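You operate a simulated robot arm through the tools that you are given. There is no shell and no other tool. Be economical: measure what you need, move in short steps, check, and stop when the job is done.

You run a simulated two-armed robot. Do the job below in one go: nothing can be reset, and whatever is moved stays where it is left.

TASK
Turn the heat down to 125, melt one blue block in the glue pot, then turn the heat off.
Fine: pot lid shut again; two blocks stay in the tray; leave the other dials.

The check looks at the end state, three seconds after you hand in, the way a careful person would. Anything else that was tipped, shoved, dropped, spilled or broken makes it a failure. Lids that push on must go on centred and level and be pressed home; caps that screw on are set level and turned clockwise until they are tight.

THE ROBOT
Two 7-joint arms with two-finger grippers on one trunk, on a base that drives. Base frame: it is fixed to the floor where the robot stands at the start and does not move with it; the origin is under the middle of the robot, x ahead of it, y to its left, z up. Units: mm, rad, N and s.
The left shoulder is at the start at [50, 191, 1181], the right one opposite. With the tool pointing down near the work surface each hand reaches from about 200 to 740 mm from the robot's upright axis, wherever it stands, measured 20 degrees to its own side. Places, roughly: glue pot [500, -300, 900]; heat dial [500, 0, 1000]; height wheel [400, -600, 1100]; inside of the glue pot [400, -300, 800]; mode dial [-700, -1300, 1000]; pot lid [400, -300, 1000]; speed dial [-700, -1400, 1000]. Payload 2.69 kg a hand.
Tool frame (each hand has its own): the origin (TCP) lies between the finger pads and is the grasp point; the fingertips stand 20 mm ahead of it; z points along the fingers, y is the line along which they close. The gripper opens to 100 mm. The gripper's body begins 63 mm behind the TCP.
Orientation is that of the tool frame in the base frame, as a unit quaternion [x, y, z, w]. With the fingers straight down and closing along the base's y, the tool's x points along the base's -x, its y along +y and its z along -z.

THE INTERFACE
- The arms move only by the tool step_arm. It takes "left_steps", "right_steps" or both (then of equal length, played together; a hand with none holds still); each is a list of rows, each an object of numbers (a shift or turn left out is 0, a gripper value left out holds the last): "tx", "ty", "tz": the shift along the tool's x, y, z in mm; "ax", "ay", "az": the turn, a rotation vector about the tool's x, y, z in rad. In form: [{"tx": .., "ty": .., "tz": .., "ax": .., "ay": .., "az": ..}, ...]. A call has 1 to 12 rows; each row is the pose to reach, as a shift and turn from the pose commanded when the call began, along the tool's axes at that moment. "left_gripper" and "right_gripper" are, for a hand that has rows, the finger opening in mm, from 0 to 100, set as the call begins (left out, the last holds). Each row takes 0.2 s and may step no farther than 50 mm and 0.15 rad from the row before; otherwise, or with a gripper value out of range, the whole call is refused. A pose out of reach is approached as far as the arm can. The call stops where the force on the tool passes 90 N (or 10 N more than at its start, if that is more) or the arm is blocked; 0.2 s more then pass. The fingers move at their own pace (about 153 mm/s each) and stop on an object; they squeeze with about 43 N. The grip force told is the motor's: it shows also when the fingers shut on nothing. Time passes only in rows, and 0.2 s behind the last, so rows that repeat a pose let the fingers close. It gives the time, the measured TCP pose, the force on the tool (base axes), the opening and the grip force at its end, in the units of the frame above (readings bear some noise), with the torque about the TCP (base axes, N m) and any sound that the robot's microphone picked up, and new pictures: "views" is both (left out), scene, wrist or none (wrist: the cameras of the hands that moved).
- Cameras (640 x 400 px; columns grow to the right, rows downward): "scene" is now at [125.5, -38.2, 1380.8]; the picture's right is [-0.39, -0.92, 0.00], its down [-0.26, 0.11, -0.96] and it looks along [0.88, -0.37, -0.29] (base axes); focal length 214 px, centre (320, 200). "left" rides on the left gripper at [70, 19, -99] in its tool frame; the picture's right is [-0.26, 0.97, 0.00], its down [-0.75, -0.20, -0.63] and it looks along [-0.61, -0.16, 0.78] (tool axes); focal length 230 px, centre (320, 200). "right" rides on the right gripper at [70, -19, -99] in its tool frame; the picture's right is [0.26, 0.97, 0.00], its down [-0.75, 0.20, -0.63] and it looks along [-0.61, 0.16, 0.78] (tool axes); focal length 230 px, centre (320, 200). There is no depth. A picture from a camera that has moved, and an enlarged one, comes with that camera's place and axes in the base frame and with its lens.
- raise_lower(by): slides the trunk up (or, below 0, down) by that many mm; the arms and the scene camera ride with it, the base frame stays. It gives what a move gives, with no picture.
- base_move(legs): drives the robot by 1 to 6 legs, each [ahead, left, turn to the left] in mm, mm and rad, along the robot's own axes; the way and the turn of a leg run together, so that a leg with both is an arc; at most 1500 mm and 3.142 rad a leg. The arms and the cameras ride along, it lands a little off, and it stops where it bumps. It gives what a move gives, and a new picture of the scene camera.
- turn_head(pan, tilt): turns the head with the scene camera to pan (to the left, within 1.396 rad either way) and tilt (down, from -0.506 to 1.204), counted from straight ahead of the robot. It gives what a move gives, and a new picture of the scene camera.
- close_up(camera, box): a new picture of the part [left, top, right, bottom] of that camera's present view, enlarged. No time passes.
- job_done(): hands the job in; it is judged then, once.

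Go step by step. Nothing tells you exact positions but the pictures and the camera data: compare them with the known pose of the tool, close in by small moves and look again before you grip or let go. The budget is 120 turns and 260 pictures, counting those below and the enlarged ones. Unless the task says otherwise, let go and move clear before handing in, and close with one line.

The tools are called as name(argument=value, ...) on one line, values as JSON. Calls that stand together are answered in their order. step_arm: Moves the arms, as the interface text tells. Its arguments: {"type":"object","properties":{"left_steps":{"type":"array"},"left_gripper":{"type":"number"},"right_steps":{"type":"array"},"right_gripper":{"type":"number"},"views":{"type":"string","enum":["both","scene","wrist","none"]}},"required":[]} The other tools are called the same way: raise_lower (by) slides the trunk up or down; base_move (legs) drives the base; turn_head (pan, tilt) turns the head that bears the scene camera; close_up (camera, box) takes an enlarged picture of a part of a camera's view; job_done () hands the job in.

At the start:

```text
clock: 0.0
left_tcp_pos: [365.4, 88.2, 1443.5]
left_tcp_rot: [0.0, 1.0, 0.0, 0.0]
left_force: [0.5, 0.8, 0.0]
left_torque: [-0.01, 0.0, -0.01]
left_grip_width: 99.9
left_finger_force: 0.0
right_tcp_pos: [369.7, -246.9, 1347.8]
right_tcp_rot: [-0.001, 1.0, 0.0, -0.001]
right_force: [0.2, 0.5, -0.2]
right_torque: [0.01, 0.0, 0.03]
right_grip_width: 100.2
right_finger_force: 0.0
trunk travel left (down, up): [-239.0, 84.0]
robot x, y, heading: [0.7, 0.3, 0.001]
head pan, tilt: [-0.398, 0.29]
```

scene: 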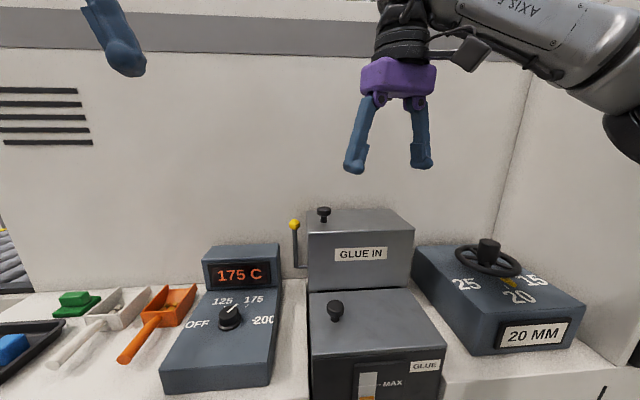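
right: 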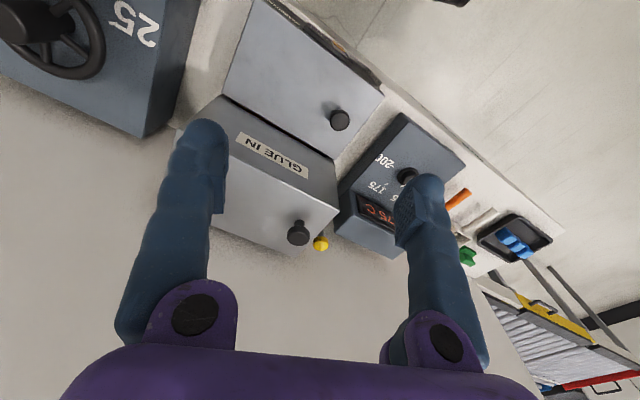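
left: 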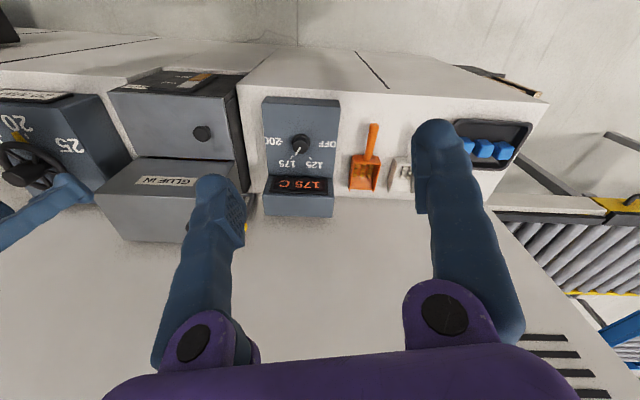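

I see the heat dial box at 175 C, the glue pot (front box with lid knob, "GLUE", MAX gauge), a "GLUE IN" box behind it, and a tray of blue blocks to the left. I'll look around with the head for better views.

turn_head(pan=0.1, tilt=0.75)

turn_head(pan=-0.5, tilt=0.75)

```text
clock: 0.9
left_tcp_pos: [367.1, 89.3, 1444.1]
left_tcp_rot: [0.0, 1.0, 0.0, 0.0]
left_force: [0.2, 0.1, -0.3]
left_torque: [-0.02, 0.0, 0.02]
left_grip_width: 100.0
left_finger_force: 0.0
right_tcp_pos: [369.9, -246.9, 1347.5]
right_tcp_rot: [-0.001, 1.0, 0.0, 0.0]
right_force: [0.8, 0.2, 0.1]
right_torque: [0.03, 0.02, 0.01]
right_grip_width: 99.9
right_finger_force: 0.0
trunk travel left (down, up): [-239.0, 84.0]
robot x, y, heading: [-1.3, -3.1, 0.0]
head pan, tilt: [0.099, 0.75]
camera scene: at [121.9, 6.1, 1339.5], right [0.1, -1.0, 0.0], down [-0.68, -0.07, -0.73], along [0.73, 0.07, -0.68], focal length 214 px, centre (320, 200)
```

scene: 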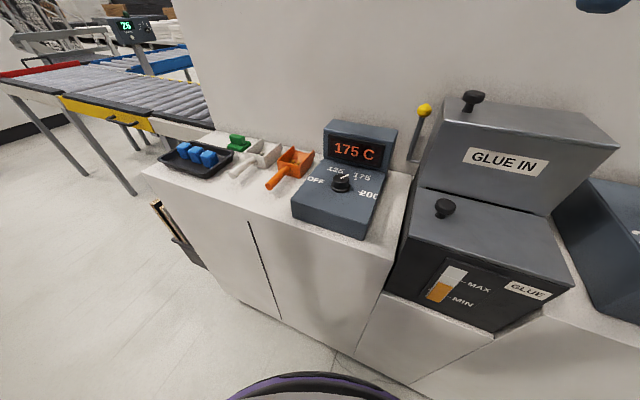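

```text
clock: 1.9
left_tcp_pos: [366.1, 89.0, 1442.0]
left_tcp_rot: [0.0, 1.0, 0.0, 0.0]
left_force: [-0.1, 0.2, -0.1]
left_torque: [-0.01, -0.02, 0.04]
left_grip_width: 100.1
left_finger_force: 0.0
right_tcp_pos: [370.2, -247.0, 1347.9]
right_tcp_rot: [0.0, 1.0, 0.0, 0.0]
right_force: [0.6, -0.3, 0.3]
right_torque: [-0.01, 0.0, -0.01]
right_grip_width: 100.3
right_finger_force: 0.1
trunk travel left (down, up): [-239.0, 84.0]
robot x, y, heading: [1.7, -1.1, 0.002]
head pan, tilt: [-0.499, 0.75]
camera scene: at [112.2, -41.6, 1339.5], right [-0.48, -0.88, 0.0], down [-0.6, 0.33, -0.73], along [0.64, -0.35, -0.68], focal length 214 px, centre (320, 200)
```

scene: 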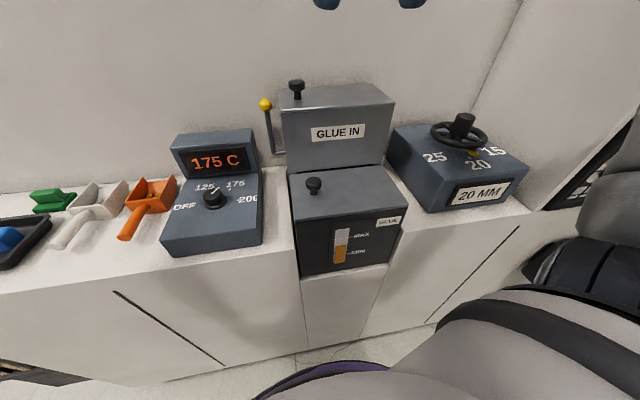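

Heat knob is at about [504, 0, 1042], and the pot lid knob at about [425, -199, 1055]. I'll take close-ups to see how the lid and the lever work.

close_up(camera="scene", box=[250, 70, 410, 280])

close_up(camera="scene", box=[150, 120, 290, 260])

close_up(camera="left", box=[0, 40, 260, 250])

close_up(camera="left", box=[330, 90, 560, 230])

```text
1.90 times, centred on (330, 175) of scene
camera zoom: at [112.2, -41.6, 1339.5], right [-0.48, -0.88, 0.0], down [-0.6, 0.33, -0.73], along [0.64, -0.35, -0.68], focal length 408 px, centre (301, 248)
```

zoom: 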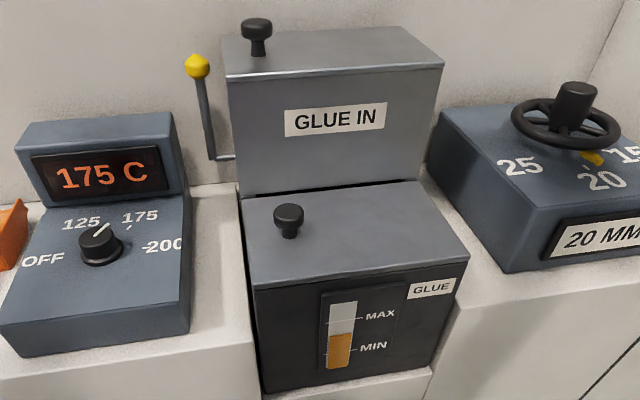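

```text
2.86 times, centred on (220, 190) of scene
camera zoom: at [112.2, -41.6, 1339.5], right [-0.48, -0.88, 0.0], down [-0.6, 0.33, -0.73], along [0.64, -0.35, -0.68], focal length 613 px, centre (606, 229)
```

zoom: 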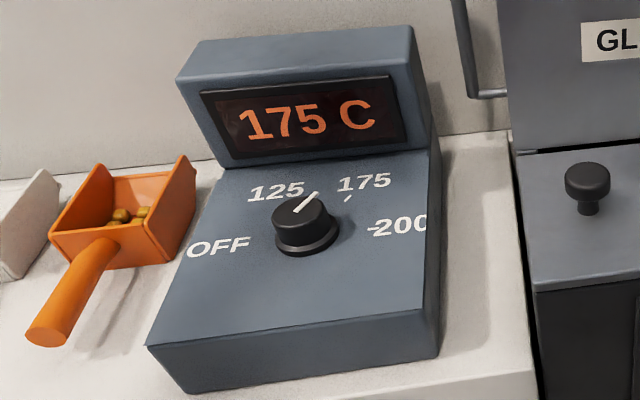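

```text
1.90 times, centred on (130, 145) of left
camera zoom: at [297.2, 108.5, 1542.3], right [0.26, 0.97, 0.0], down [0.75, -0.2, 0.63], along [0.61, -0.16, -0.78], focal length 438 px, centre (682, 305)
```

zoom: 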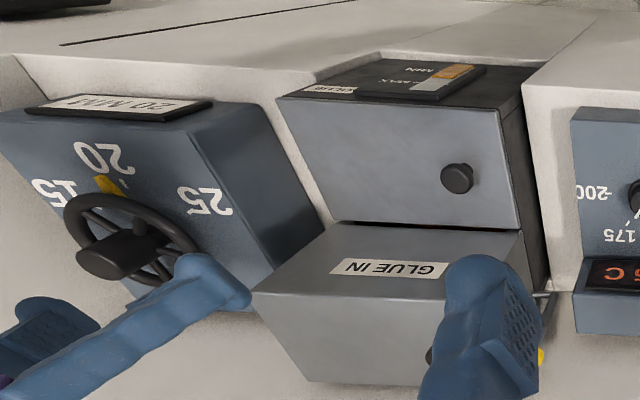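

```text
2.78 times, centred on (445, 160) of left
camera zoom: at [297.2, 108.5, 1542.3], right [0.26, 0.97, 0.0], down [0.75, -0.2, 0.63], along [0.61, -0.16, -0.78], focal length 640 px, centre (-28, 311)
```

zoom: 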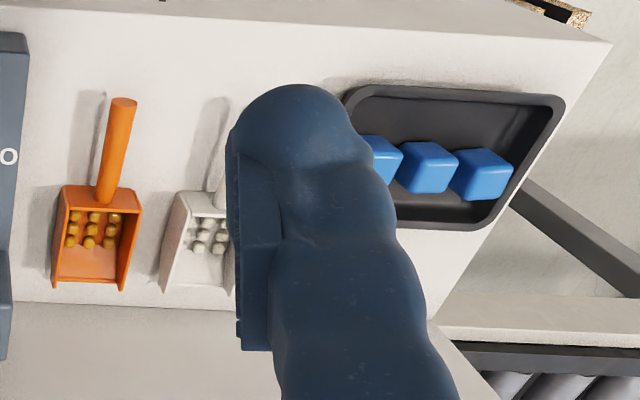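

The whole machine stands rotated about 20° clockwise, and the counter front recedes to the left. The blocks, at about [674, 454, 990], are out of reach from here, so I'll first turn the base to face the machine squarely.

base_move(legs=[[0, 0, -0.355]])

turn_head(pan=0.1, tilt=0.75)

step_arm(left_steps=[{"tz": 1}], right_steps=[{"tz": 1}], views="wrist")

```text
clock: 3.4
left_tcp_pos: [374.5, -44.7, 1443.2]
left_tcp_rot: [0.176, 0.984, 0.0, 0.0]
left_force: [0.4, -0.3, -0.1]
left_torque: [0.0, -0.01, 0.02]
left_grip_width: 99.9
left_finger_force: 0.0
right_tcp_pos: [260.2, -361.4, 1347.0]
right_tcp_rot: [0.177, 0.984, -0.001, 0.001]
right_force: [-1.2, 1.1, -0.1]
right_torque: [-0.01, 0.05, -0.01]
right_grip_width: 100.0
right_finger_force: 0.1
trunk travel left (down, up): [-239.0, 84.0]
robot x, y, heading: [1.4, 2.5, -0.354]
head pan, tilt: [-0.499, 0.75]
camera scene: at [91.1, -78.7, 1339.5], right [-0.76, -0.66, 0.0], down [-0.45, 0.52, -0.73], along [0.48, -0.55, -0.68], focal length 214 px, centre (320, 200)
```

scene: 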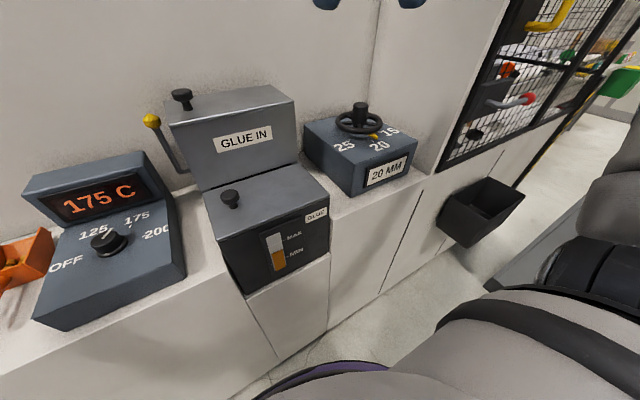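

```text
clock: 4.4
left_tcp_pos: [373.1, -44.9, 1442.5]
left_tcp_rot: [0.177, 0.984, 0.0, 0.0]
left_force: [0.2, -0.4, -0.1]
left_torque: [0.0, 0.01, 0.01]
left_grip_width: 99.9
left_finger_force: 0.1
right_tcp_pos: [260.7, -360.0, 1348.0]
right_tcp_rot: [0.177, 0.984, 0.0, 0.0]
right_force: [-0.5, 0.2, -0.5]
right_torque: [0.02, -0.03, 0.0]
right_grip_width: 100.0
right_finger_force: 0.1
trunk travel left (down, up): [-239.0, 84.0]
robot x, y, heading: [0.7, -0.2, -0.358]
head pan, tilt: [0.099, 0.75]
camera scene: at [117.0, -37.1, 1339.5], right [-0.26, -0.97, 0.0], down [-0.66, 0.17, -0.73], along [0.71, -0.19, -0.68], focal length 214 px, centre (320, 200)
```

scene: 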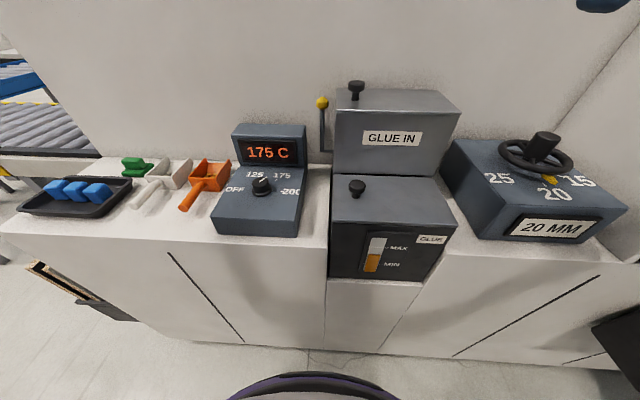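

```text
clock: 4.8
left_tcp_pos: [373.5, -42.8, 1442.8]
left_tcp_rot: [0.176, 0.984, 0.0, 0.0]
left_force: [0.3, -0.2, 0.4]
left_torque: [-0.02, 0.0, 0.02]
left_grip_width: 99.9
left_finger_force: 0.0
right_tcp_pos: [261.1, -362.2, 1346.7]
right_tcp_rot: [0.177, 0.984, -0.001, -0.001]
right_force: [0.3, 1.0, -0.5]
right_torque: [-0.01, 0.01, 0.02]
right_grip_width: 100.4
right_finger_force: 0.0
trunk travel left (down, up): [-239.0, 84.0]
robot x, y, heading: [1.2, 0.7, -0.355]
head pan, tilt: [0.099, 0.75]
camera right: at [191.0, -353.8, 1445.7], right [0.1, 1.0, 0.0], down [0.77, -0.07, 0.63], along [0.63, -0.06, -0.78], focal length 230 px, centre (320, 200)
camera left: at [316.8, -1.5, 1541.2], right [0.58, 0.82, 0.0], down [0.63, -0.45, 0.63], along [0.51, -0.37, -0.78], focal length 230 px, centre (320, 200)
```

right: 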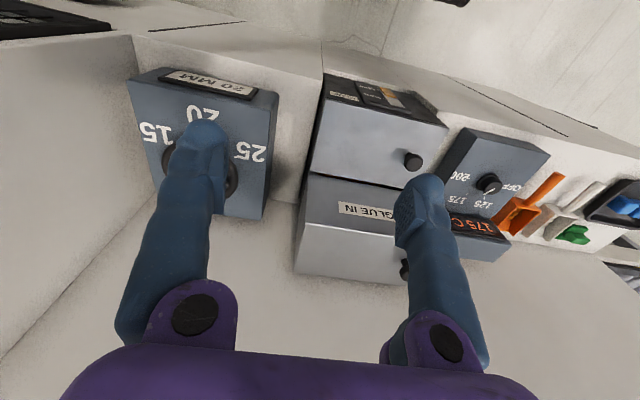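
left: 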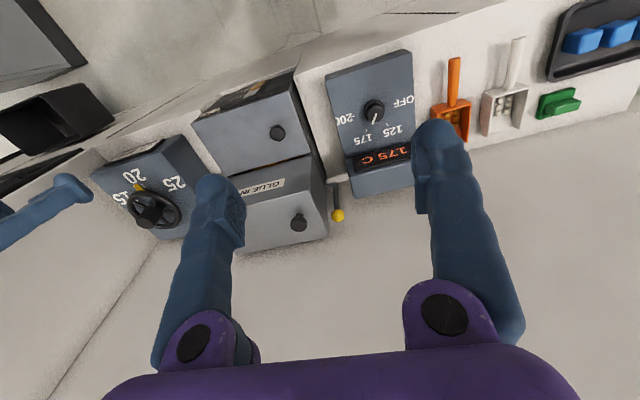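

The robot now faces the machine squarely. I'll bring the left hand above the heat dial to look at it closely.

step_arm(left_steps=[{"tx": -15, "ty": 12, "tz": 36}, {"tx": -31, "ty": 24, "tz": 72}, {"tx": -46, "ty": 36, "tz": 108}, {"tx": -62, "ty": 49, "tz": 144}, {"tx": -77, "ty": 61, "tz": 180}, {"tx": -93, "ty": 73, "tz": 216}, {"tx": -108, "ty": 85, "tz": 252}, {"tx": -108, "ty": 85, "tz": 252}], left_gripper=70, views="both")

```text
clock: 6.6
left_tcp_pos: [505.4, -2.0, 1191.1]
left_tcp_rot: [0.178, 0.984, 0.0, 0.002]
left_force: [0.8, 0.3, 0.0]
left_torque: [-0.01, 0.0, -0.01]
left_grip_width: 70.2
left_finger_force: 0.1
right_tcp_pos: [259.9, -360.4, 1346.3]
right_tcp_rot: [0.177, 0.984, 0.001, 0.0]
right_force: [-0.2, 0.3, 0.0]
right_torque: [-0.01, -0.02, -0.01]
right_grip_width: 99.9
right_finger_force: 0.1
trunk travel left (down, up): [-239.0, 84.0]
robot x, y, heading: [0.7, 1.9, -0.352]
head pan, tilt: [0.099, 0.75]
camera scene: at [116.5, -37.3, 1339.6], right [-0.25, -0.97, 0.0], down [-0.66, 0.17, -0.73], along [0.71, -0.19, -0.68], focal length 214 px, centre (320, 200)
camera left: at [446.8, 40.2, 1289.8], right [0.58, 0.82, 0.0], down [0.63, -0.45, 0.63], along [0.51, -0.36, -0.78], focal length 230 px, centre (320, 200)
```

scene: 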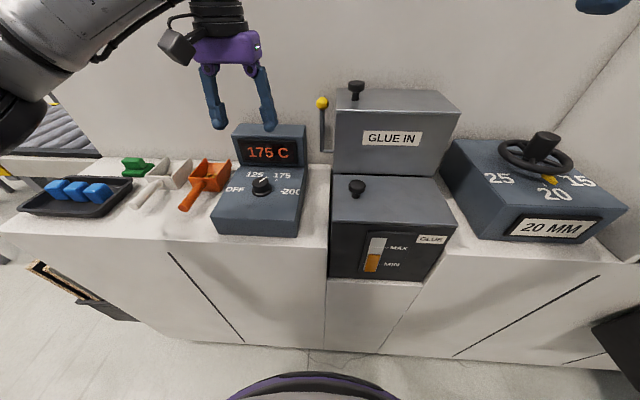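
left: 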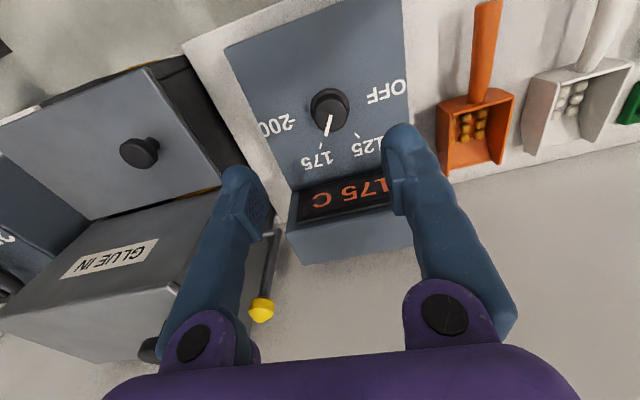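

close_up(camera="left", box=[220, 40, 420, 260])

close_up(camera="left", box=[0, 40, 280, 360])

close_up(camera="scene", box=[200, 110, 330, 250])

```text
1.82 times, centred on (320, 150) of left
camera zoom: at [446.8, 40.2, 1289.8], right [0.58, 0.82, 0.0], down [0.63, -0.45, 0.63], along [0.51, -0.36, -0.78], focal length 418 px, centre (320, 291)
```

zoom: 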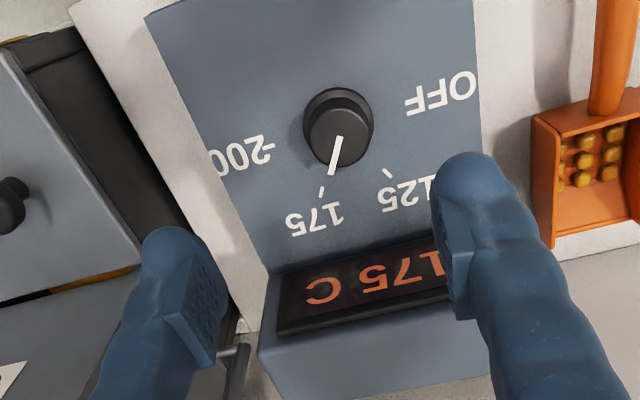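

```text
1.25 times, centred on (140, 200) of left
camera zoom: at [446.8, 40.2, 1289.8], right [0.58, 0.82, 0.0], down [0.63, -0.45, 0.63], along [0.51, -0.36, -0.78], focal length 288 px, centre (545, 200)
```

zoom: 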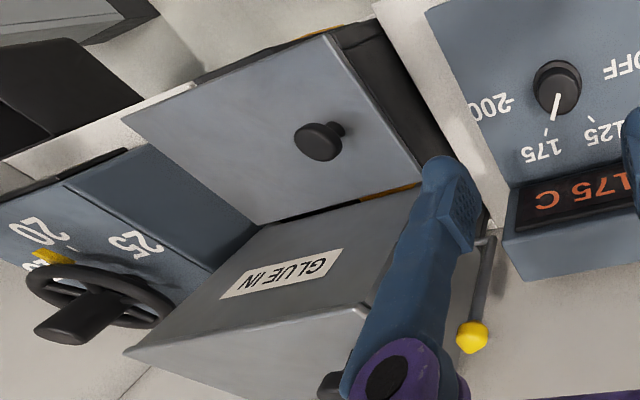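

```text
2.86 times, centred on (265, 180) of scene
camera zoom: at [116.5, -37.3, 1339.6], right [-0.25, -0.97, 0.0], down [-0.66, 0.17, -0.73], along [0.71, -0.19, -0.68], focal length 613 px, centre (477, 257)
```

zoom: 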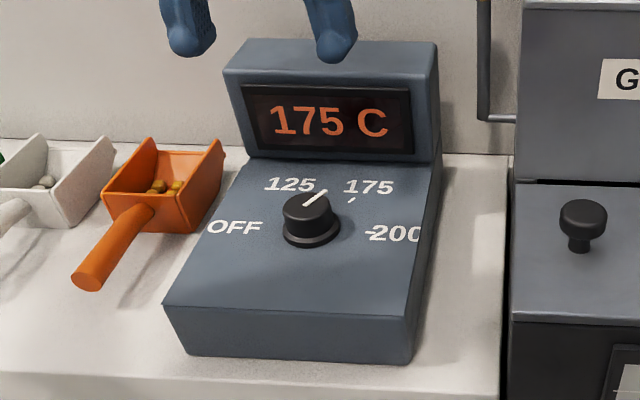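

The plate is nearly level, with the knob centre at about [520, -2] and its top at z≈1040. The stops are about 60° apart, so 175→125 is 60° counter-clockwise. I'll pre-turn the hand 30° clockwise and move down part of the way to check.

step_arm(left_steps=[{"tx": -4, "ty": 2, "tz": 25, "az": 0.13}, {"tx": -8, "ty": 4, "tz": 50, "az": 0.26}, {"tx": -12, "ty": 5, "tz": 75, "az": 0.39}, {"tx": -14, "ty": 6, "tz": 105, "az": 0.52}, {"tx": -14, "ty": 6, "tz": 105, "az": 0.52}], left_gripper=70)

```text
clock: 7.8
left_tcp_pos: [519.4, -1.1, 1086.3]
left_tcp_rot: [0.425, 0.905, 0.0, 0.001]
left_force: [0.6, -0.5, -0.3]
left_torque: [-0.03, -0.02, -0.05]
left_grip_width: 69.8
left_finger_force: 0.0
right_tcp_pos: [262.1, -360.7, 1347.5]
right_tcp_rot: [0.177, 0.984, 0.0, 0.0]
right_force: [-0.7, 0.5, 1.0]
right_torque: [-0.03, 0.03, 0.0]
right_grip_width: 100.2
right_finger_force: 0.0
trunk travel left (down, up): [-239.0, 84.0]
robot x, y, heading: [-2.7, -0.6, -0.355]
head pan, tilt: [0.099, 0.75]
camera scene: at [116.8, -37.2, 1339.5], right [-0.25, -0.97, 0.0], down [-0.66, 0.17, -0.73], along [0.71, -0.19, -0.68], focal length 214 px, centre (320, 200)
camera left: at [490.3, 65.0, 1184.9], right [0.91, 0.42, 0.0], down [0.32, -0.7, 0.63], along [0.26, -0.57, -0.78], focal length 230 px, centre (320, 200)
```

scene: 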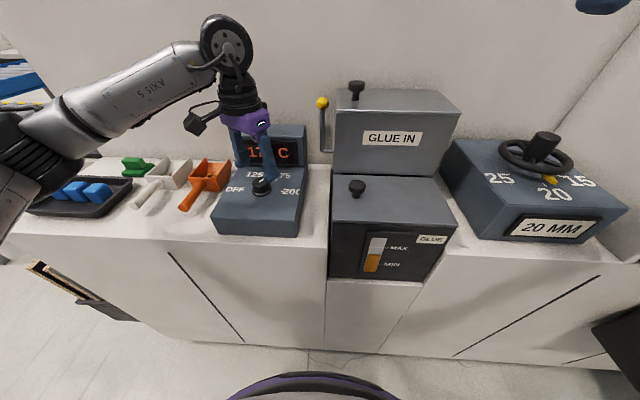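
left: 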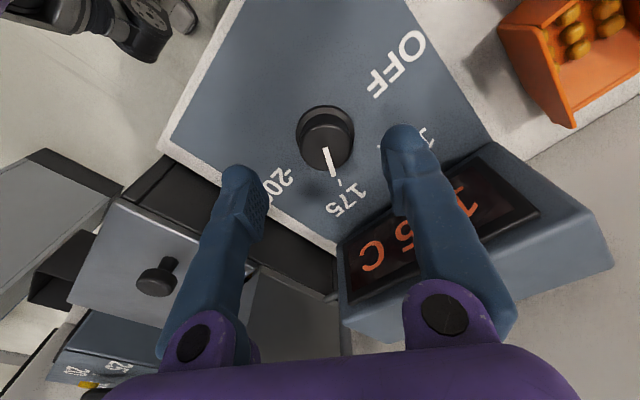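

The knob is centred between the fingers to within about 4 mm. I'll go down the rest of the way and close on it.

step_arm(left_steps=[{"ty": 4, "tz": 15}, {"ty": 4, "tz": 30}, {"ty": 4, "tz": 43}, {"ty": 4, "tz": 43}], left_gripper=70, views="wrist")

step_arm(left_steps=[{"tz": 0}, {"tz": 0}, {"tz": 0}], left_gripper=0, views="both")

```text
clock: 8.8
left_tcp_pos: [523.7, 2.1, 1042.9]
left_tcp_rot: [0.424, 0.906, 0.0, 0.001]
left_force: [0.1, 0.4, 0.1]
left_torque: [-0.04, 0.02, -0.01]
left_grip_width: 70.1
left_finger_force: 0.0
right_tcp_pos: [261.4, -360.6, 1346.8]
right_tcp_rot: [0.177, 0.984, 0.0, 0.0]
right_force: [-0.7, 0.1, 0.7]
right_torque: [0.0, 0.01, 0.01]
right_grip_width: 99.7
right_finger_force: 0.1
trunk travel left (down, up): [-239.0, 84.0]
robot x, y, heading: [1.8, 1.5, -0.354]
head pan, tilt: [0.099, 0.75]
camera left: at [493.8, 67.1, 1140.9], right [0.91, 0.42, 0.0], down [0.33, -0.7, 0.63], along [0.27, -0.57, -0.78], focal length 230 px, centre (320, 200)
```

left: 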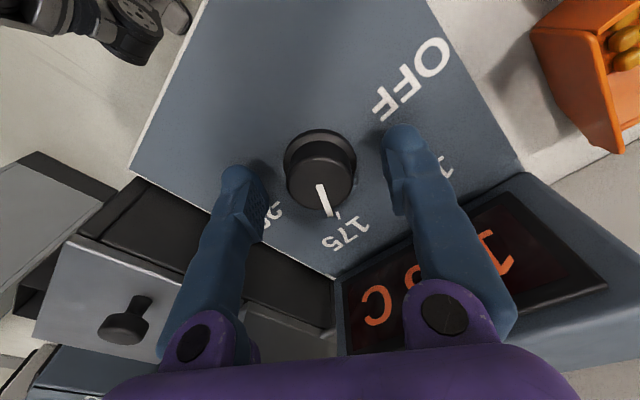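

```text
clock: 9.6
left_tcp_pos: [522.9, 1.5, 1041.2]
left_tcp_rot: [0.425, 0.905, 0.0, 0.0]
left_force: [-5.8, -4.3, -6.1]
left_torque: [-0.34, -0.09, -0.01]
left_grip_width: 35.9
left_finger_force: 44.7
right_tcp_pos: [259.5, -361.8, 1346.4]
right_tcp_rot: [0.177, 0.984, 0.001, 0.0]
right_force: [0.7, 0.9, 0.3]
right_torque: [0.0, 0.01, 0.05]
right_grip_width: 100.0
right_finger_force: 0.1
trunk travel left (down, up): [-239.0, 84.0]
robot x, y, heading: [-2.8, -1.0, -0.358]
head pan, tilt: [0.099, 0.75]
camera scene: at [116.7, -37.5, 1339.4], right [-0.25, -0.97, 0.0], down [-0.66, 0.17, -0.73], along [0.71, -0.19, -0.68], focal length 214 px, centre (320, 200)
camera left: at [493.4, 66.5, 1140.7], right [0.91, 0.42, 0.0], down [0.33, -0.7, 0.63], along [0.26, -0.57, -0.78], focal length 230 px, centre (320, 200)
```

scene: 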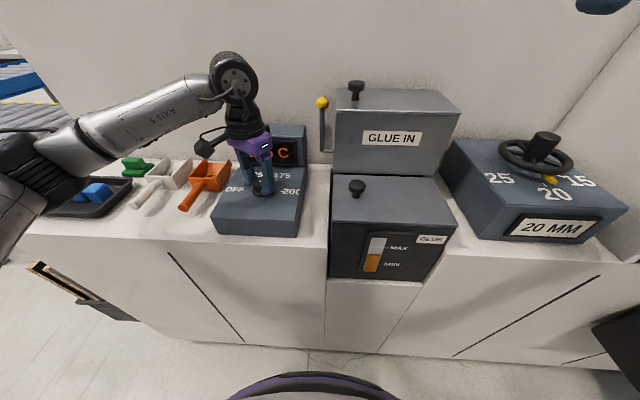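
left: 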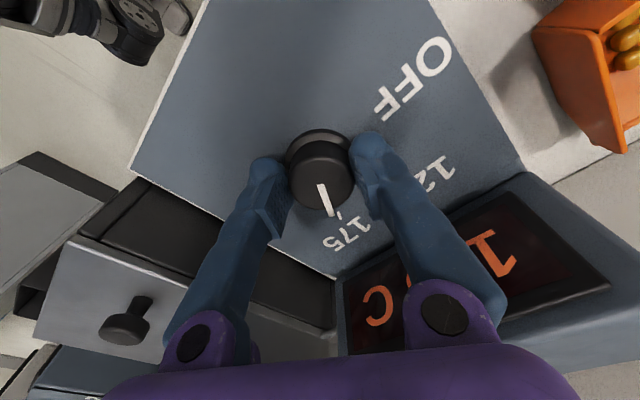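

The grip is on at 36 mm. I'll turn counter-clockwise 60°.

step_arm(left_steps=[{"az": -0.13}, {"az": -0.26}, {"az": -0.39}, {"az": -0.52}, {"az": -0.65}, {"az": -0.78}, {"az": -0.91}, {"az": -1.05}, {"az": -1.05}], views="both")

```text
clock: 11.6
left_tcp_pos: [522.6, -2.3, 1041.2]
left_tcp_rot: [-0.086, 0.996, -0.001, 0.0]
left_force: [-14.5, -20.8, -20.1]
left_torque: [-0.23, 0.45, -0.05]
left_grip_width: 36.0
left_finger_force: 45.3
right_tcp_pos: [261.4, -363.4, 1345.0]
right_tcp_rot: [0.178, 0.984, 0.002, 0.001]
right_force: [-0.7, -0.2, -1.0]
right_torque: [-0.07, 0.0, -0.02]
right_grip_width: 99.9
right_finger_force: 0.0
trunk travel left (down, up): [-239.0, 84.0]
robot x, y, heading: [-3.1, -3.4, -0.354]
head pan, tilt: [0.099, 0.75]
camera scene: at [116.9, -39.8, 1339.3], right [-0.25, -0.97, 0.0], down [-0.66, 0.18, -0.73], along [0.71, -0.18, -0.68], focal length 214 px, centre (320, 200)
camera left: at [451.1, 4.7, 1141.0], right [0.09, 1.0, 0.0], down [0.77, -0.07, 0.63], along [0.63, -0.05, -0.78], focal length 230 px, centre (320, 200)
```

scene: 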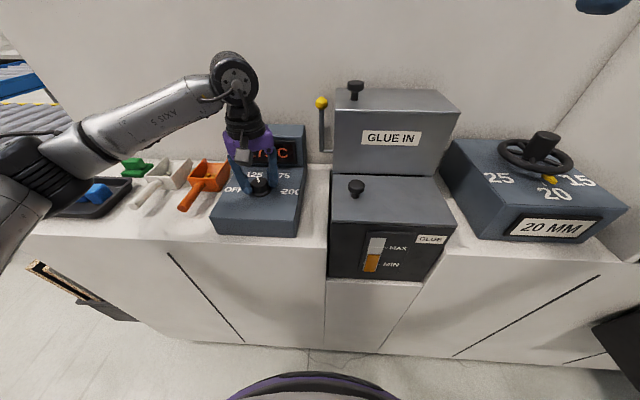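
left: 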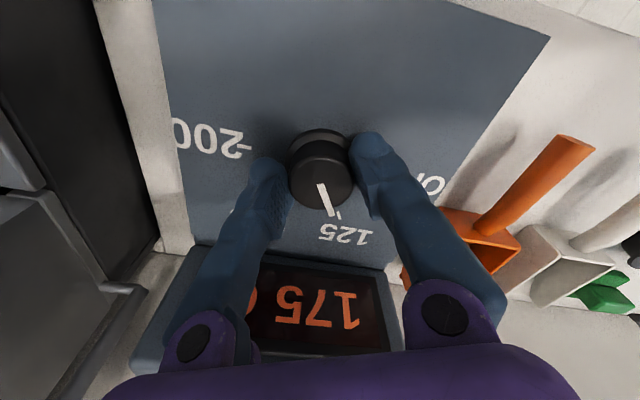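

The pointer sits at the 125 tick. I'll release, lift, and check the display.

step_arm(left_steps=[{"tz": 0}, {"tz": 0}, {"tz": -20}, {"tz": -60}, {"tz": -100}, {"tz": -140}], left_gripper=70, views="both")

close_up(camera="scene", box=[200, 110, 330, 250])

```text
clock: 13.0
left_tcp_pos: [523.2, 2.9, 1183.9]
left_tcp_rot: [-0.087, 0.996, -0.001, 0.0]
left_force: [-0.3, 0.0, 0.0]
left_torque: [-0.02, -0.02, -0.02]
left_grip_width: 69.9
left_finger_force: 0.1
right_tcp_pos: [260.3, -360.7, 1346.8]
right_tcp_rot: [0.178, 0.984, 0.0, 0.0]
right_force: [-0.5, 0.2, -0.4]
right_torque: [-0.04, -0.01, 0.03]
right_grip_width: 100.2
right_finger_force: 0.0
trunk travel left (down, up): [-239.0, 84.0]
robot x, y, heading: [-4.1, 3.3, -0.359]
head pan, tilt: [0.099, 0.75]
camera scene: at [116.2, -37.3, 1339.5], right [-0.25, -0.97, 0.0], down [-0.66, 0.17, -0.73], along [0.71, -0.19, -0.68], focal length 214 px, centre (320, 200)
camera left: at [451.9, 9.1, 1283.2], right [0.09, 1.0, 0.0], down [0.77, -0.07, 0.63], along [0.63, -0.05, -0.78], focal length 230 px, centre (320, 200)
```

scene: 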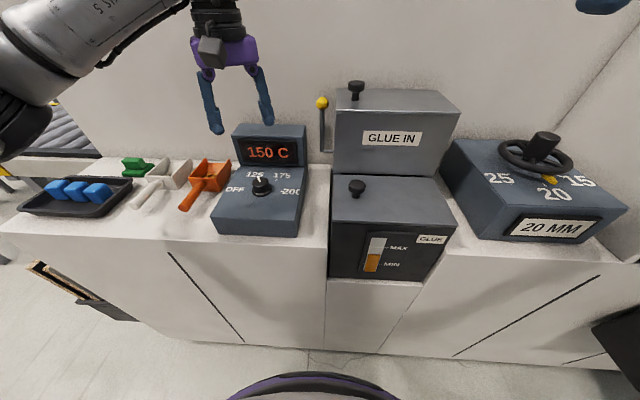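
left: 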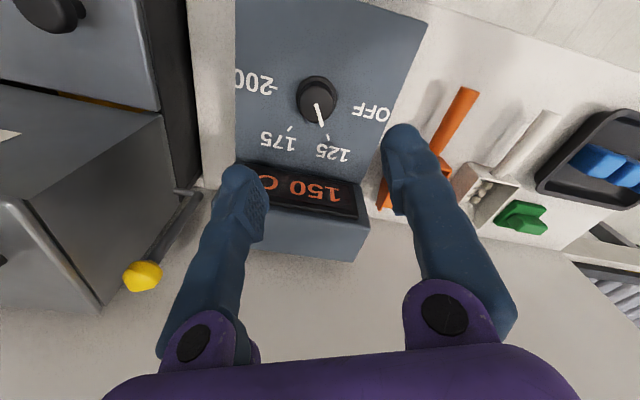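

```text
2.86 times, centred on (265, 180) of scene
camera zoom: at [116.2, -37.3, 1339.5], right [-0.25, -0.97, 0.0], down [-0.66, 0.17, -0.73], along [0.71, -0.19, -0.68], focal length 613 px, centre (477, 257)
```

zoom: 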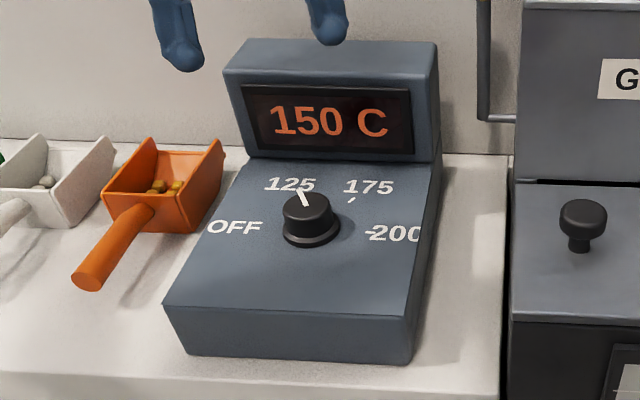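

The display is falling towards 125. Next I'll straighten the left hand and drive left to the tray.

step_arm(left_steps=[{"az": 0.13}, {"az": 0.26}, {"az": 0.39}, {"az": 0.53}], left_gripper=70, views="none")

base_move(legs=[[0, 400, 0]])

turn_head(pan=0.35, tilt=0.75)

step_arm(left_steps=[{"tz": 1}], left_gripper=70, views="wrist")

```text
clock: 14.0
left_tcp_pos: [523.4, 0.9, 1183.4]
left_tcp_rot: [0.178, 0.984, 0.0, 0.001]
left_force: [0.2, -0.9, -0.2]
left_torque: [0.02, -0.02, -0.01]
left_grip_width: 70.3
left_finger_force: 0.0
right_tcp_pos: [261.8, -360.4, 1346.4]
right_tcp_rot: [0.177, 0.984, 0.0, 0.001]
right_force: [-0.2, 0.0, 0.4]
right_torque: [0.04, -0.04, -0.01]
right_grip_width: 100.1
right_finger_force: 0.1
trunk travel left (down, up): [-239.0, 84.0]
robot x, y, heading: [1.0, -0.1, -0.357]
head pan, tilt: [0.099, 0.75]
```

```text
clock: 18.1
left_tcp_pos: [662.7, 375.6, 1181.9]
left_tcp_rot: [0.176, 0.984, 0.0, 0.0]
left_force: [-0.5, -0.8, -0.4]
left_torque: [0.02, -0.01, 0.03]
left_grip_width: 69.8
left_finger_force: 0.1
right_tcp_pos: [399.9, 12.3, 1347.0]
right_tcp_rot: [0.176, 0.984, 0.0, 0.0]
right_force: [0.1, -0.7, -0.6]
right_torque: [0.0, 0.0, 0.02]
right_grip_width: 99.9
right_finger_force: 0.1
trunk travel left (down, up): [-239.0, 84.0]
robot x, y, heading: [136.4, 371.4, -0.354]
head pan, tilt: [0.099, 0.75]
camera scene: at [255.3, 335.6, 1339.5], right [-0.25, -0.97, 0.0], down [-0.66, 0.17, -0.73], along [0.71, -0.18, -0.68], focal length 214 px, centre (320, 200)
```

scene: 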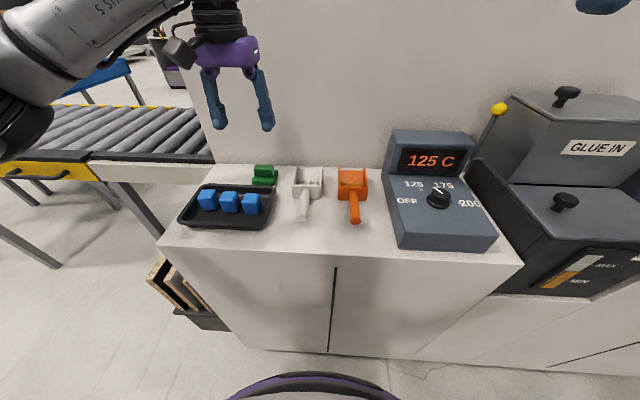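

```text
clock: 18.8
left_tcp_pos: [661.8, 374.8, 1182.4]
left_tcp_rot: [0.176, 0.984, 0.0, 0.0]
left_force: [1.1, 0.3, 0.0]
left_torque: [-0.01, -0.01, -0.01]
left_grip_width: 69.7
left_finger_force: 0.1
right_tcp_pos: [400.7, 12.5, 1347.7]
right_tcp_rot: [0.176, 0.984, 0.0, -0.001]
right_force: [-0.2, 0.6, -0.2]
right_torque: [0.02, 0.04, 0.01]
right_grip_width: 99.9
right_finger_force: 0.0
trunk travel left (down, up): [-239.0, 84.0]
robot x, y, heading: [140.7, 373.6, -0.358]
head pan, tilt: [0.351, 0.75]
camera scene: at [258.0, 355.9, 1339.5], right [0.0, -1.0, 0.0], down [-0.68, 0.0, -0.73], along [0.73, 0.0, -0.68], focal length 214 px, centre (320, 200)
```

scene: 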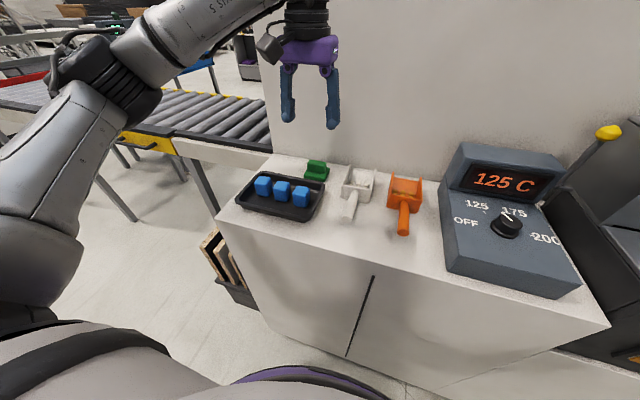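

```text
clock: 19.2
left_tcp_pos: [661.5, 374.7, 1181.7]
left_tcp_rot: [0.176, 0.984, 0.0, 0.0]
left_force: [-0.9, -0.2, 0.5]
left_torque: [-0.02, -0.03, -0.05]
left_grip_width: 70.1
left_finger_force: 0.0
right_tcp_pos: [400.5, 13.7, 1346.4]
right_tcp_rot: [0.177, 0.984, 0.0, 0.0]
right_force: [-0.2, 1.2, 0.2]
right_torque: [-0.03, -0.01, 0.0]
right_grip_width: 99.8
right_finger_force: 0.0
trunk travel left (down, up): [-239.0, 84.0]
robot x, y, heading: [134.7, 376.7, -0.357]
head pan, tilt: [0.351, 0.75]
camera left: at [603.4, 417.1, 1280.5], right [0.58, 0.82, 0.0], down [0.63, -0.45, 0.63], along [0.51, -0.36, -0.78], focal length 230 px, centre (320, 200)
```

left: 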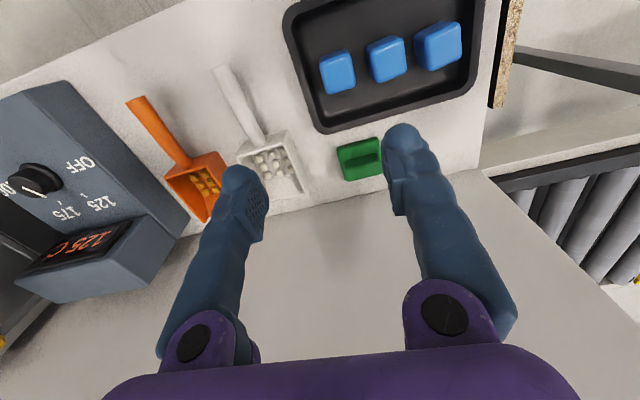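

The display reads 125. The blocks stand in a row about 57 mm apart and about 38 mm wide. I'll look closer at the tray clearances.

close_up(camera="left", box=[270, 0, 500, 144])

close_up(camera="scene", box=[220, 150, 340, 230])

```text
2.78 times, centred on (385, 72) of left
camera zoom: at [603.4, 417.1, 1280.5], right [0.58, 0.82, 0.0], down [0.63, -0.45, 0.63], along [0.51, -0.36, -0.78], focal length 639 px, centre (139, 556)
```

zoom: 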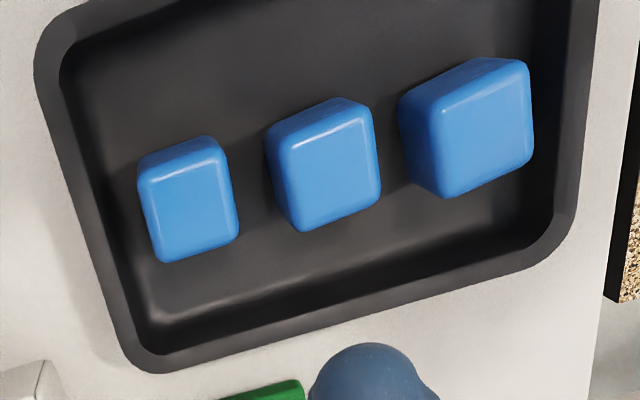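

```text
5.00 times, centred on (280, 190) of scene
camera zoom: at [258.0, 356.1, 1339.5], right [0.0, -1.0, 0.0], down [-0.68, 0.0, -0.73], along [0.73, 0.0, -0.68], focal length 1072 px, centre (520, 250)
```

zoom: 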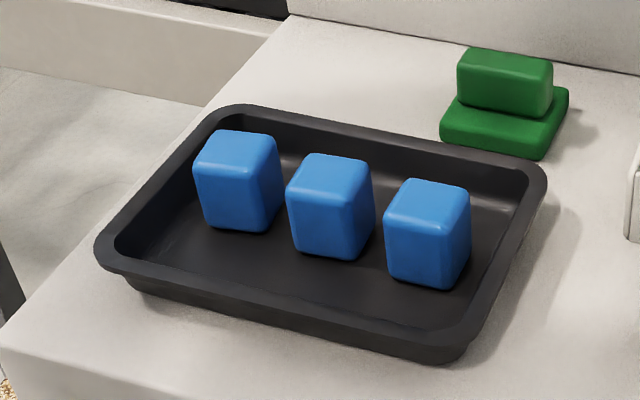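

The tray has room fore and aft of each block, so I'll turn the hand 90° to close along the depth and leave the neighbours untouched. I'll move above the right-most block, at about [657, 404, top ~998].

step_arm(left_steps=[{"tx": 2, "ty": 4, "tz": 8, "az": 0.14}, {"tx": 4, "ty": 8, "tz": 16, "az": 0.28}, {"tx": 6, "ty": 11, "tz": 24, "az": 0.42}, {"tx": 8, "ty": 14, "tz": 32, "az": 0.56}, {"tx": 9, "ty": 17, "tz": 40, "az": 0.7}, {"tx": 10, "ty": 20, "tz": 48, "az": 0.84}, {"tx": 12, "ty": 22, "tz": 56, "az": 0.98}, {"tx": 13, "ty": 24, "tz": 64, "az": 1.12}, {"tx": 14, "ty": 26, "tz": 70, "az": 1.27}, {"tx": 14.5, "ty": 26, "tz": 75, "az": 1.42}, {"tx": 14.5, "ty": 26, "tz": 80, "az": 1.57}, {"tx": 14.5, "ty": 26, "tz": 80, "az": 1.57}], left_gripper=75)

```text
clock: 21.8
left_tcp_pos: [496.1, 375.9, 1107.1]
left_tcp_rot: [0.81, 0.587, 0.002, 0.001]
left_force: [1.1, 0.2, -0.3]
left_torque: [0.04, 0.0, 0.01]
left_grip_width: 75.1
left_finger_force: 0.1
left hand out of reach, approached as far as the arm can: row 7, 8, 9, 10, 11, 12
right_tcp_pos: [400.2, 11.5, 1346.3]
right_tcp_rot: [0.175, 0.985, 0.001, 0.0]
right_force: [0.6, -0.7, -0.1]
right_torque: [-0.03, -0.03, 0.03]
right_grip_width: 100.2
right_finger_force: 0.0
trunk travel left (down, up): [-239.0, 84.0]
robot x, y, heading: [138.6, 373.3, -0.357]
head pan, tilt: [0.351, 0.75]
camera scene: at [257.6, 355.6, 1339.5], right [0.0, -1.0, 0.0], down [-0.68, 0.0, -0.73], along [0.73, 0.0, -0.68], focal length 214 px, centre (320, 200)
camera left: at [536.2, 435.8, 1206.4], right [0.84, -0.54, 0.0], down [-0.42, -0.65, 0.63], along [-0.34, -0.53, -0.78], focal length 230 px, centre (320, 200)
```

scene: 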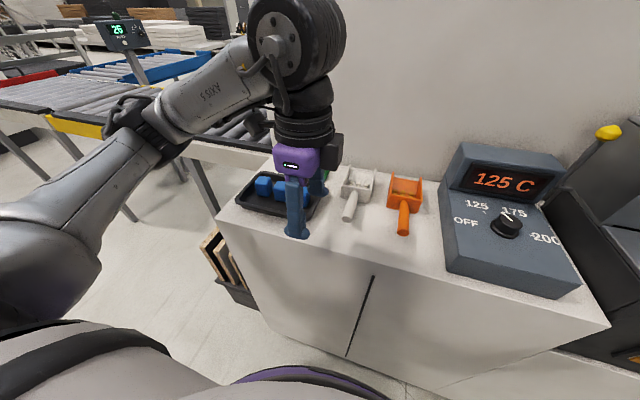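
left: 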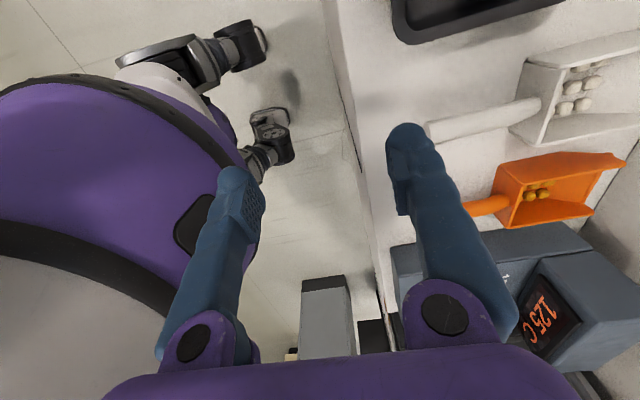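

That rotation runs into a joint limit, so the hand stopped short. I'll turn back and go the other way; first I'll check where the commanded pose stands.

step_arm(left_steps=[{"tz": -30, "az": -0.14}], left_gripper=75, views="none")

```text
clock: 22.2
left_tcp_pos: [496.6, 373.9, 1138.0]
left_tcp_rot: [0.778, 0.628, 0.0, 0.001]
left_force: [-0.2, 0.1, 0.6]
left_torque: [0.01, 0.02, -0.02]
left_grip_width: 75.0
left_finger_force: 0.1
right_tcp_pos: [400.1, 11.4, 1346.6]
right_tcp_rot: [0.177, 0.984, 0.0, -0.001]
right_force: [0.5, 0.1, -0.6]
right_torque: [0.02, 0.02, -0.02]
right_grip_width: 100.1
right_finger_force: 0.0
trunk travel left (down, up): [-239.0, 84.0]
robot x, y, heading: [137.7, 374.1, -0.353]
head pan, tilt: [0.351, 0.75]
```

The commanded pose follows the measured one. I'll rotate the other way, at this raised, nearer position.

step_arm(left_steps=[{"az": -0.14, "tz": -10}, {"az": -0.28, "tz": -20}, {"az": -0.42, "tz": -30}, {"az": -0.56, "tz": -40}, {"az": -0.7, "tz": -40}, {"az": -0.84, "tz": -40}, {"az": -0.98, "tz": -40}, {"az": -1.12, "tz": -40}, {"az": -1.26, "tz": -40}, {"az": -1.4, "tz": -40}, {"az": -1.54, "tz": -40}, {"az": -1.68, "tz": -40}], left_gripper=75, views="none")

step_arm(left_steps=[{"az": -0.14}, {"az": -0.28}, {"az": -0.42}, {"az": -0.56}, {"az": -0.7}, {"az": -0.84}, {"az": -0.98}, {"az": -1.12}, {"az": -1.26}, {"az": -1.31}], left_gripper=75)

```text
clock: 24.8
left_tcp_pos: [498.4, 372.4, 1177.9]
left_tcp_rot: [0.05, 0.999, 0.0, 0.0]
left_force: [-0.7, 0.0, -0.1]
left_torque: [-0.01, -0.02, -0.02]
left_grip_width: 75.1
left_finger_force: 0.1
right_tcp_pos: [400.4, 11.9, 1346.3]
right_tcp_rot: [0.176, 0.984, -0.001, 0.0]
right_force: [0.0, 1.1, 0.7]
right_torque: [-0.02, 0.01, 0.0]
right_grip_width: 99.8
right_finger_force: 0.1
trunk travel left (down, up): [-239.0, 84.0]
robot x, y, heading: [140.3, 367.6, -0.358]
head pan, tilt: [0.351, 0.75]
```

```text
clock: 27.0
left_tcp_pos: [498.3, 371.7, 1177.8]
left_tcp_rot: [-0.567, 0.824, 0.0, 0.0]
left_force: [-0.1, -0.2, -0.5]
left_torque: [0.01, 0.02, 0.01]
left_grip_width: 74.8
left_finger_force: 0.1
right_tcp_pos: [398.7, 12.7, 1346.8]
right_tcp_rot: [0.177, 0.984, 0.0, 0.0]
right_force: [-0.3, 0.1, 0.1]
right_torque: [0.01, 0.0, -0.01]
right_grip_width: 100.0
right_finger_force: 0.0
trunk travel left (down, up): [-239.0, 84.0]
robot x, y, heading: [139.7, 370.7, -0.355]
head pan, tilt: [0.351, 0.75]
camera scene: at [258.0, 356.1, 1339.5], right [0.0, -1.0, 0.0], down [-0.68, 0.0, -0.73], along [0.73, 0.0, -0.68], focal length 214 px, centre (320, 200)
camera left: at [457.2, 313.9, 1276.6], right [-0.81, 0.58, 0.0], down [0.45, 0.63, 0.63], along [0.37, 0.51, -0.78], focal length 230 px, centre (320, 200)
```

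scene: 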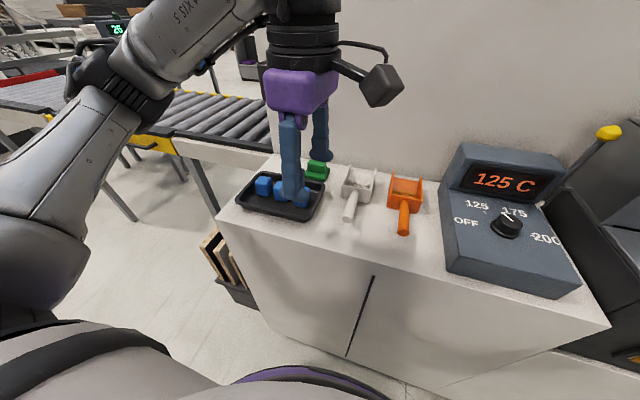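
left: 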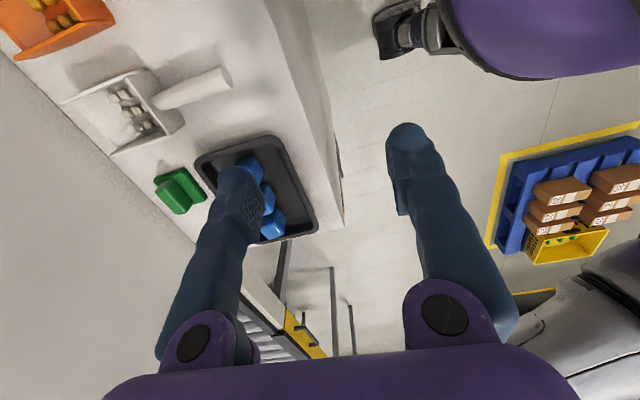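

This orientation works. I'll move above the block and look.

step_arm(left_steps=[{"tx": -17, "ty": -28, "tz": 10}, {"tx": -34, "ty": -55, "tz": 25}, {"tx": -51, "ty": -83, "tz": 45}, {"tx": -68, "ty": -110, "tz": 65}, {"tx": -85.5, "ty": -138, "tz": 85}, {"tx": -85.5, "ty": -138, "tz": 85}], left_gripper=75)

```text
clock: 28.4
left_tcp_pos: [660.1, 403.8, 1091.5]
left_tcp_rot: [-0.567, 0.824, -0.001, 0.0]
left_force: [-0.3, 0.8, -0.1]
left_torque: [0.03, 0.0, -0.01]
left_grip_width: 75.0
left_finger_force: 0.0
right_tcp_pos: [399.2, 11.9, 1347.0]
right_tcp_rot: [0.176, 0.984, 0.0, 0.0]
right_force: [0.6, 0.5, 0.2]
right_torque: [-0.02, -0.04, 0.01]
right_grip_width: 99.9
right_finger_force: 0.0
trunk travel left (down, up): [-239.0, 84.0]
robot x, y, heading: [135.6, 370.1, -0.353]
head pan, tilt: [0.351, 0.75]
camera scene: at [257.5, 356.0, 1339.6], right [0.0, -1.0, 0.0], down [-0.68, 0.0, -0.73], along [0.73, 0.0, -0.68], focal length 214 px, centre (320, 200)
camera left: at [618.1, 344.2, 1190.4], right [-0.81, 0.59, 0.0], down [0.45, 0.63, 0.63], along [0.37, 0.51, -0.78], focal length 230 px, centre (320, 200)
```

scene: 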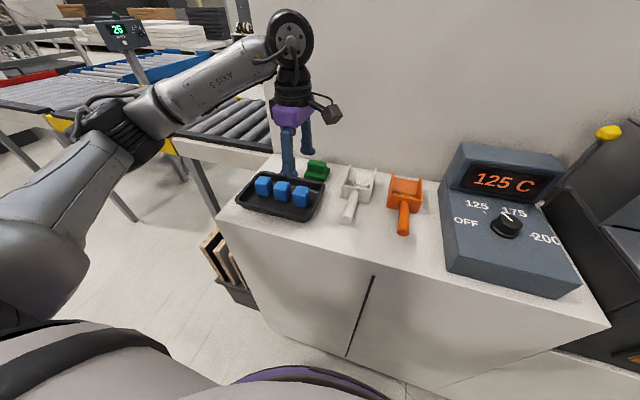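
left: 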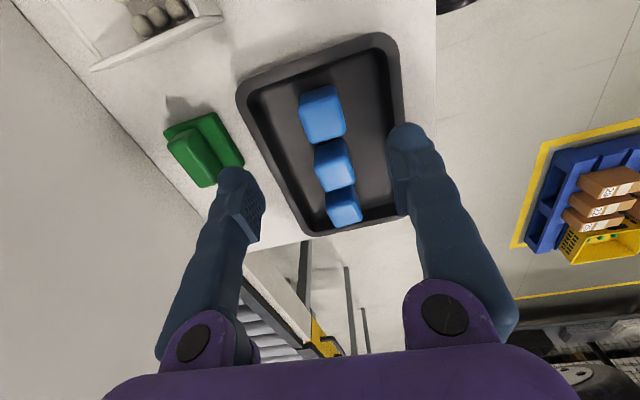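

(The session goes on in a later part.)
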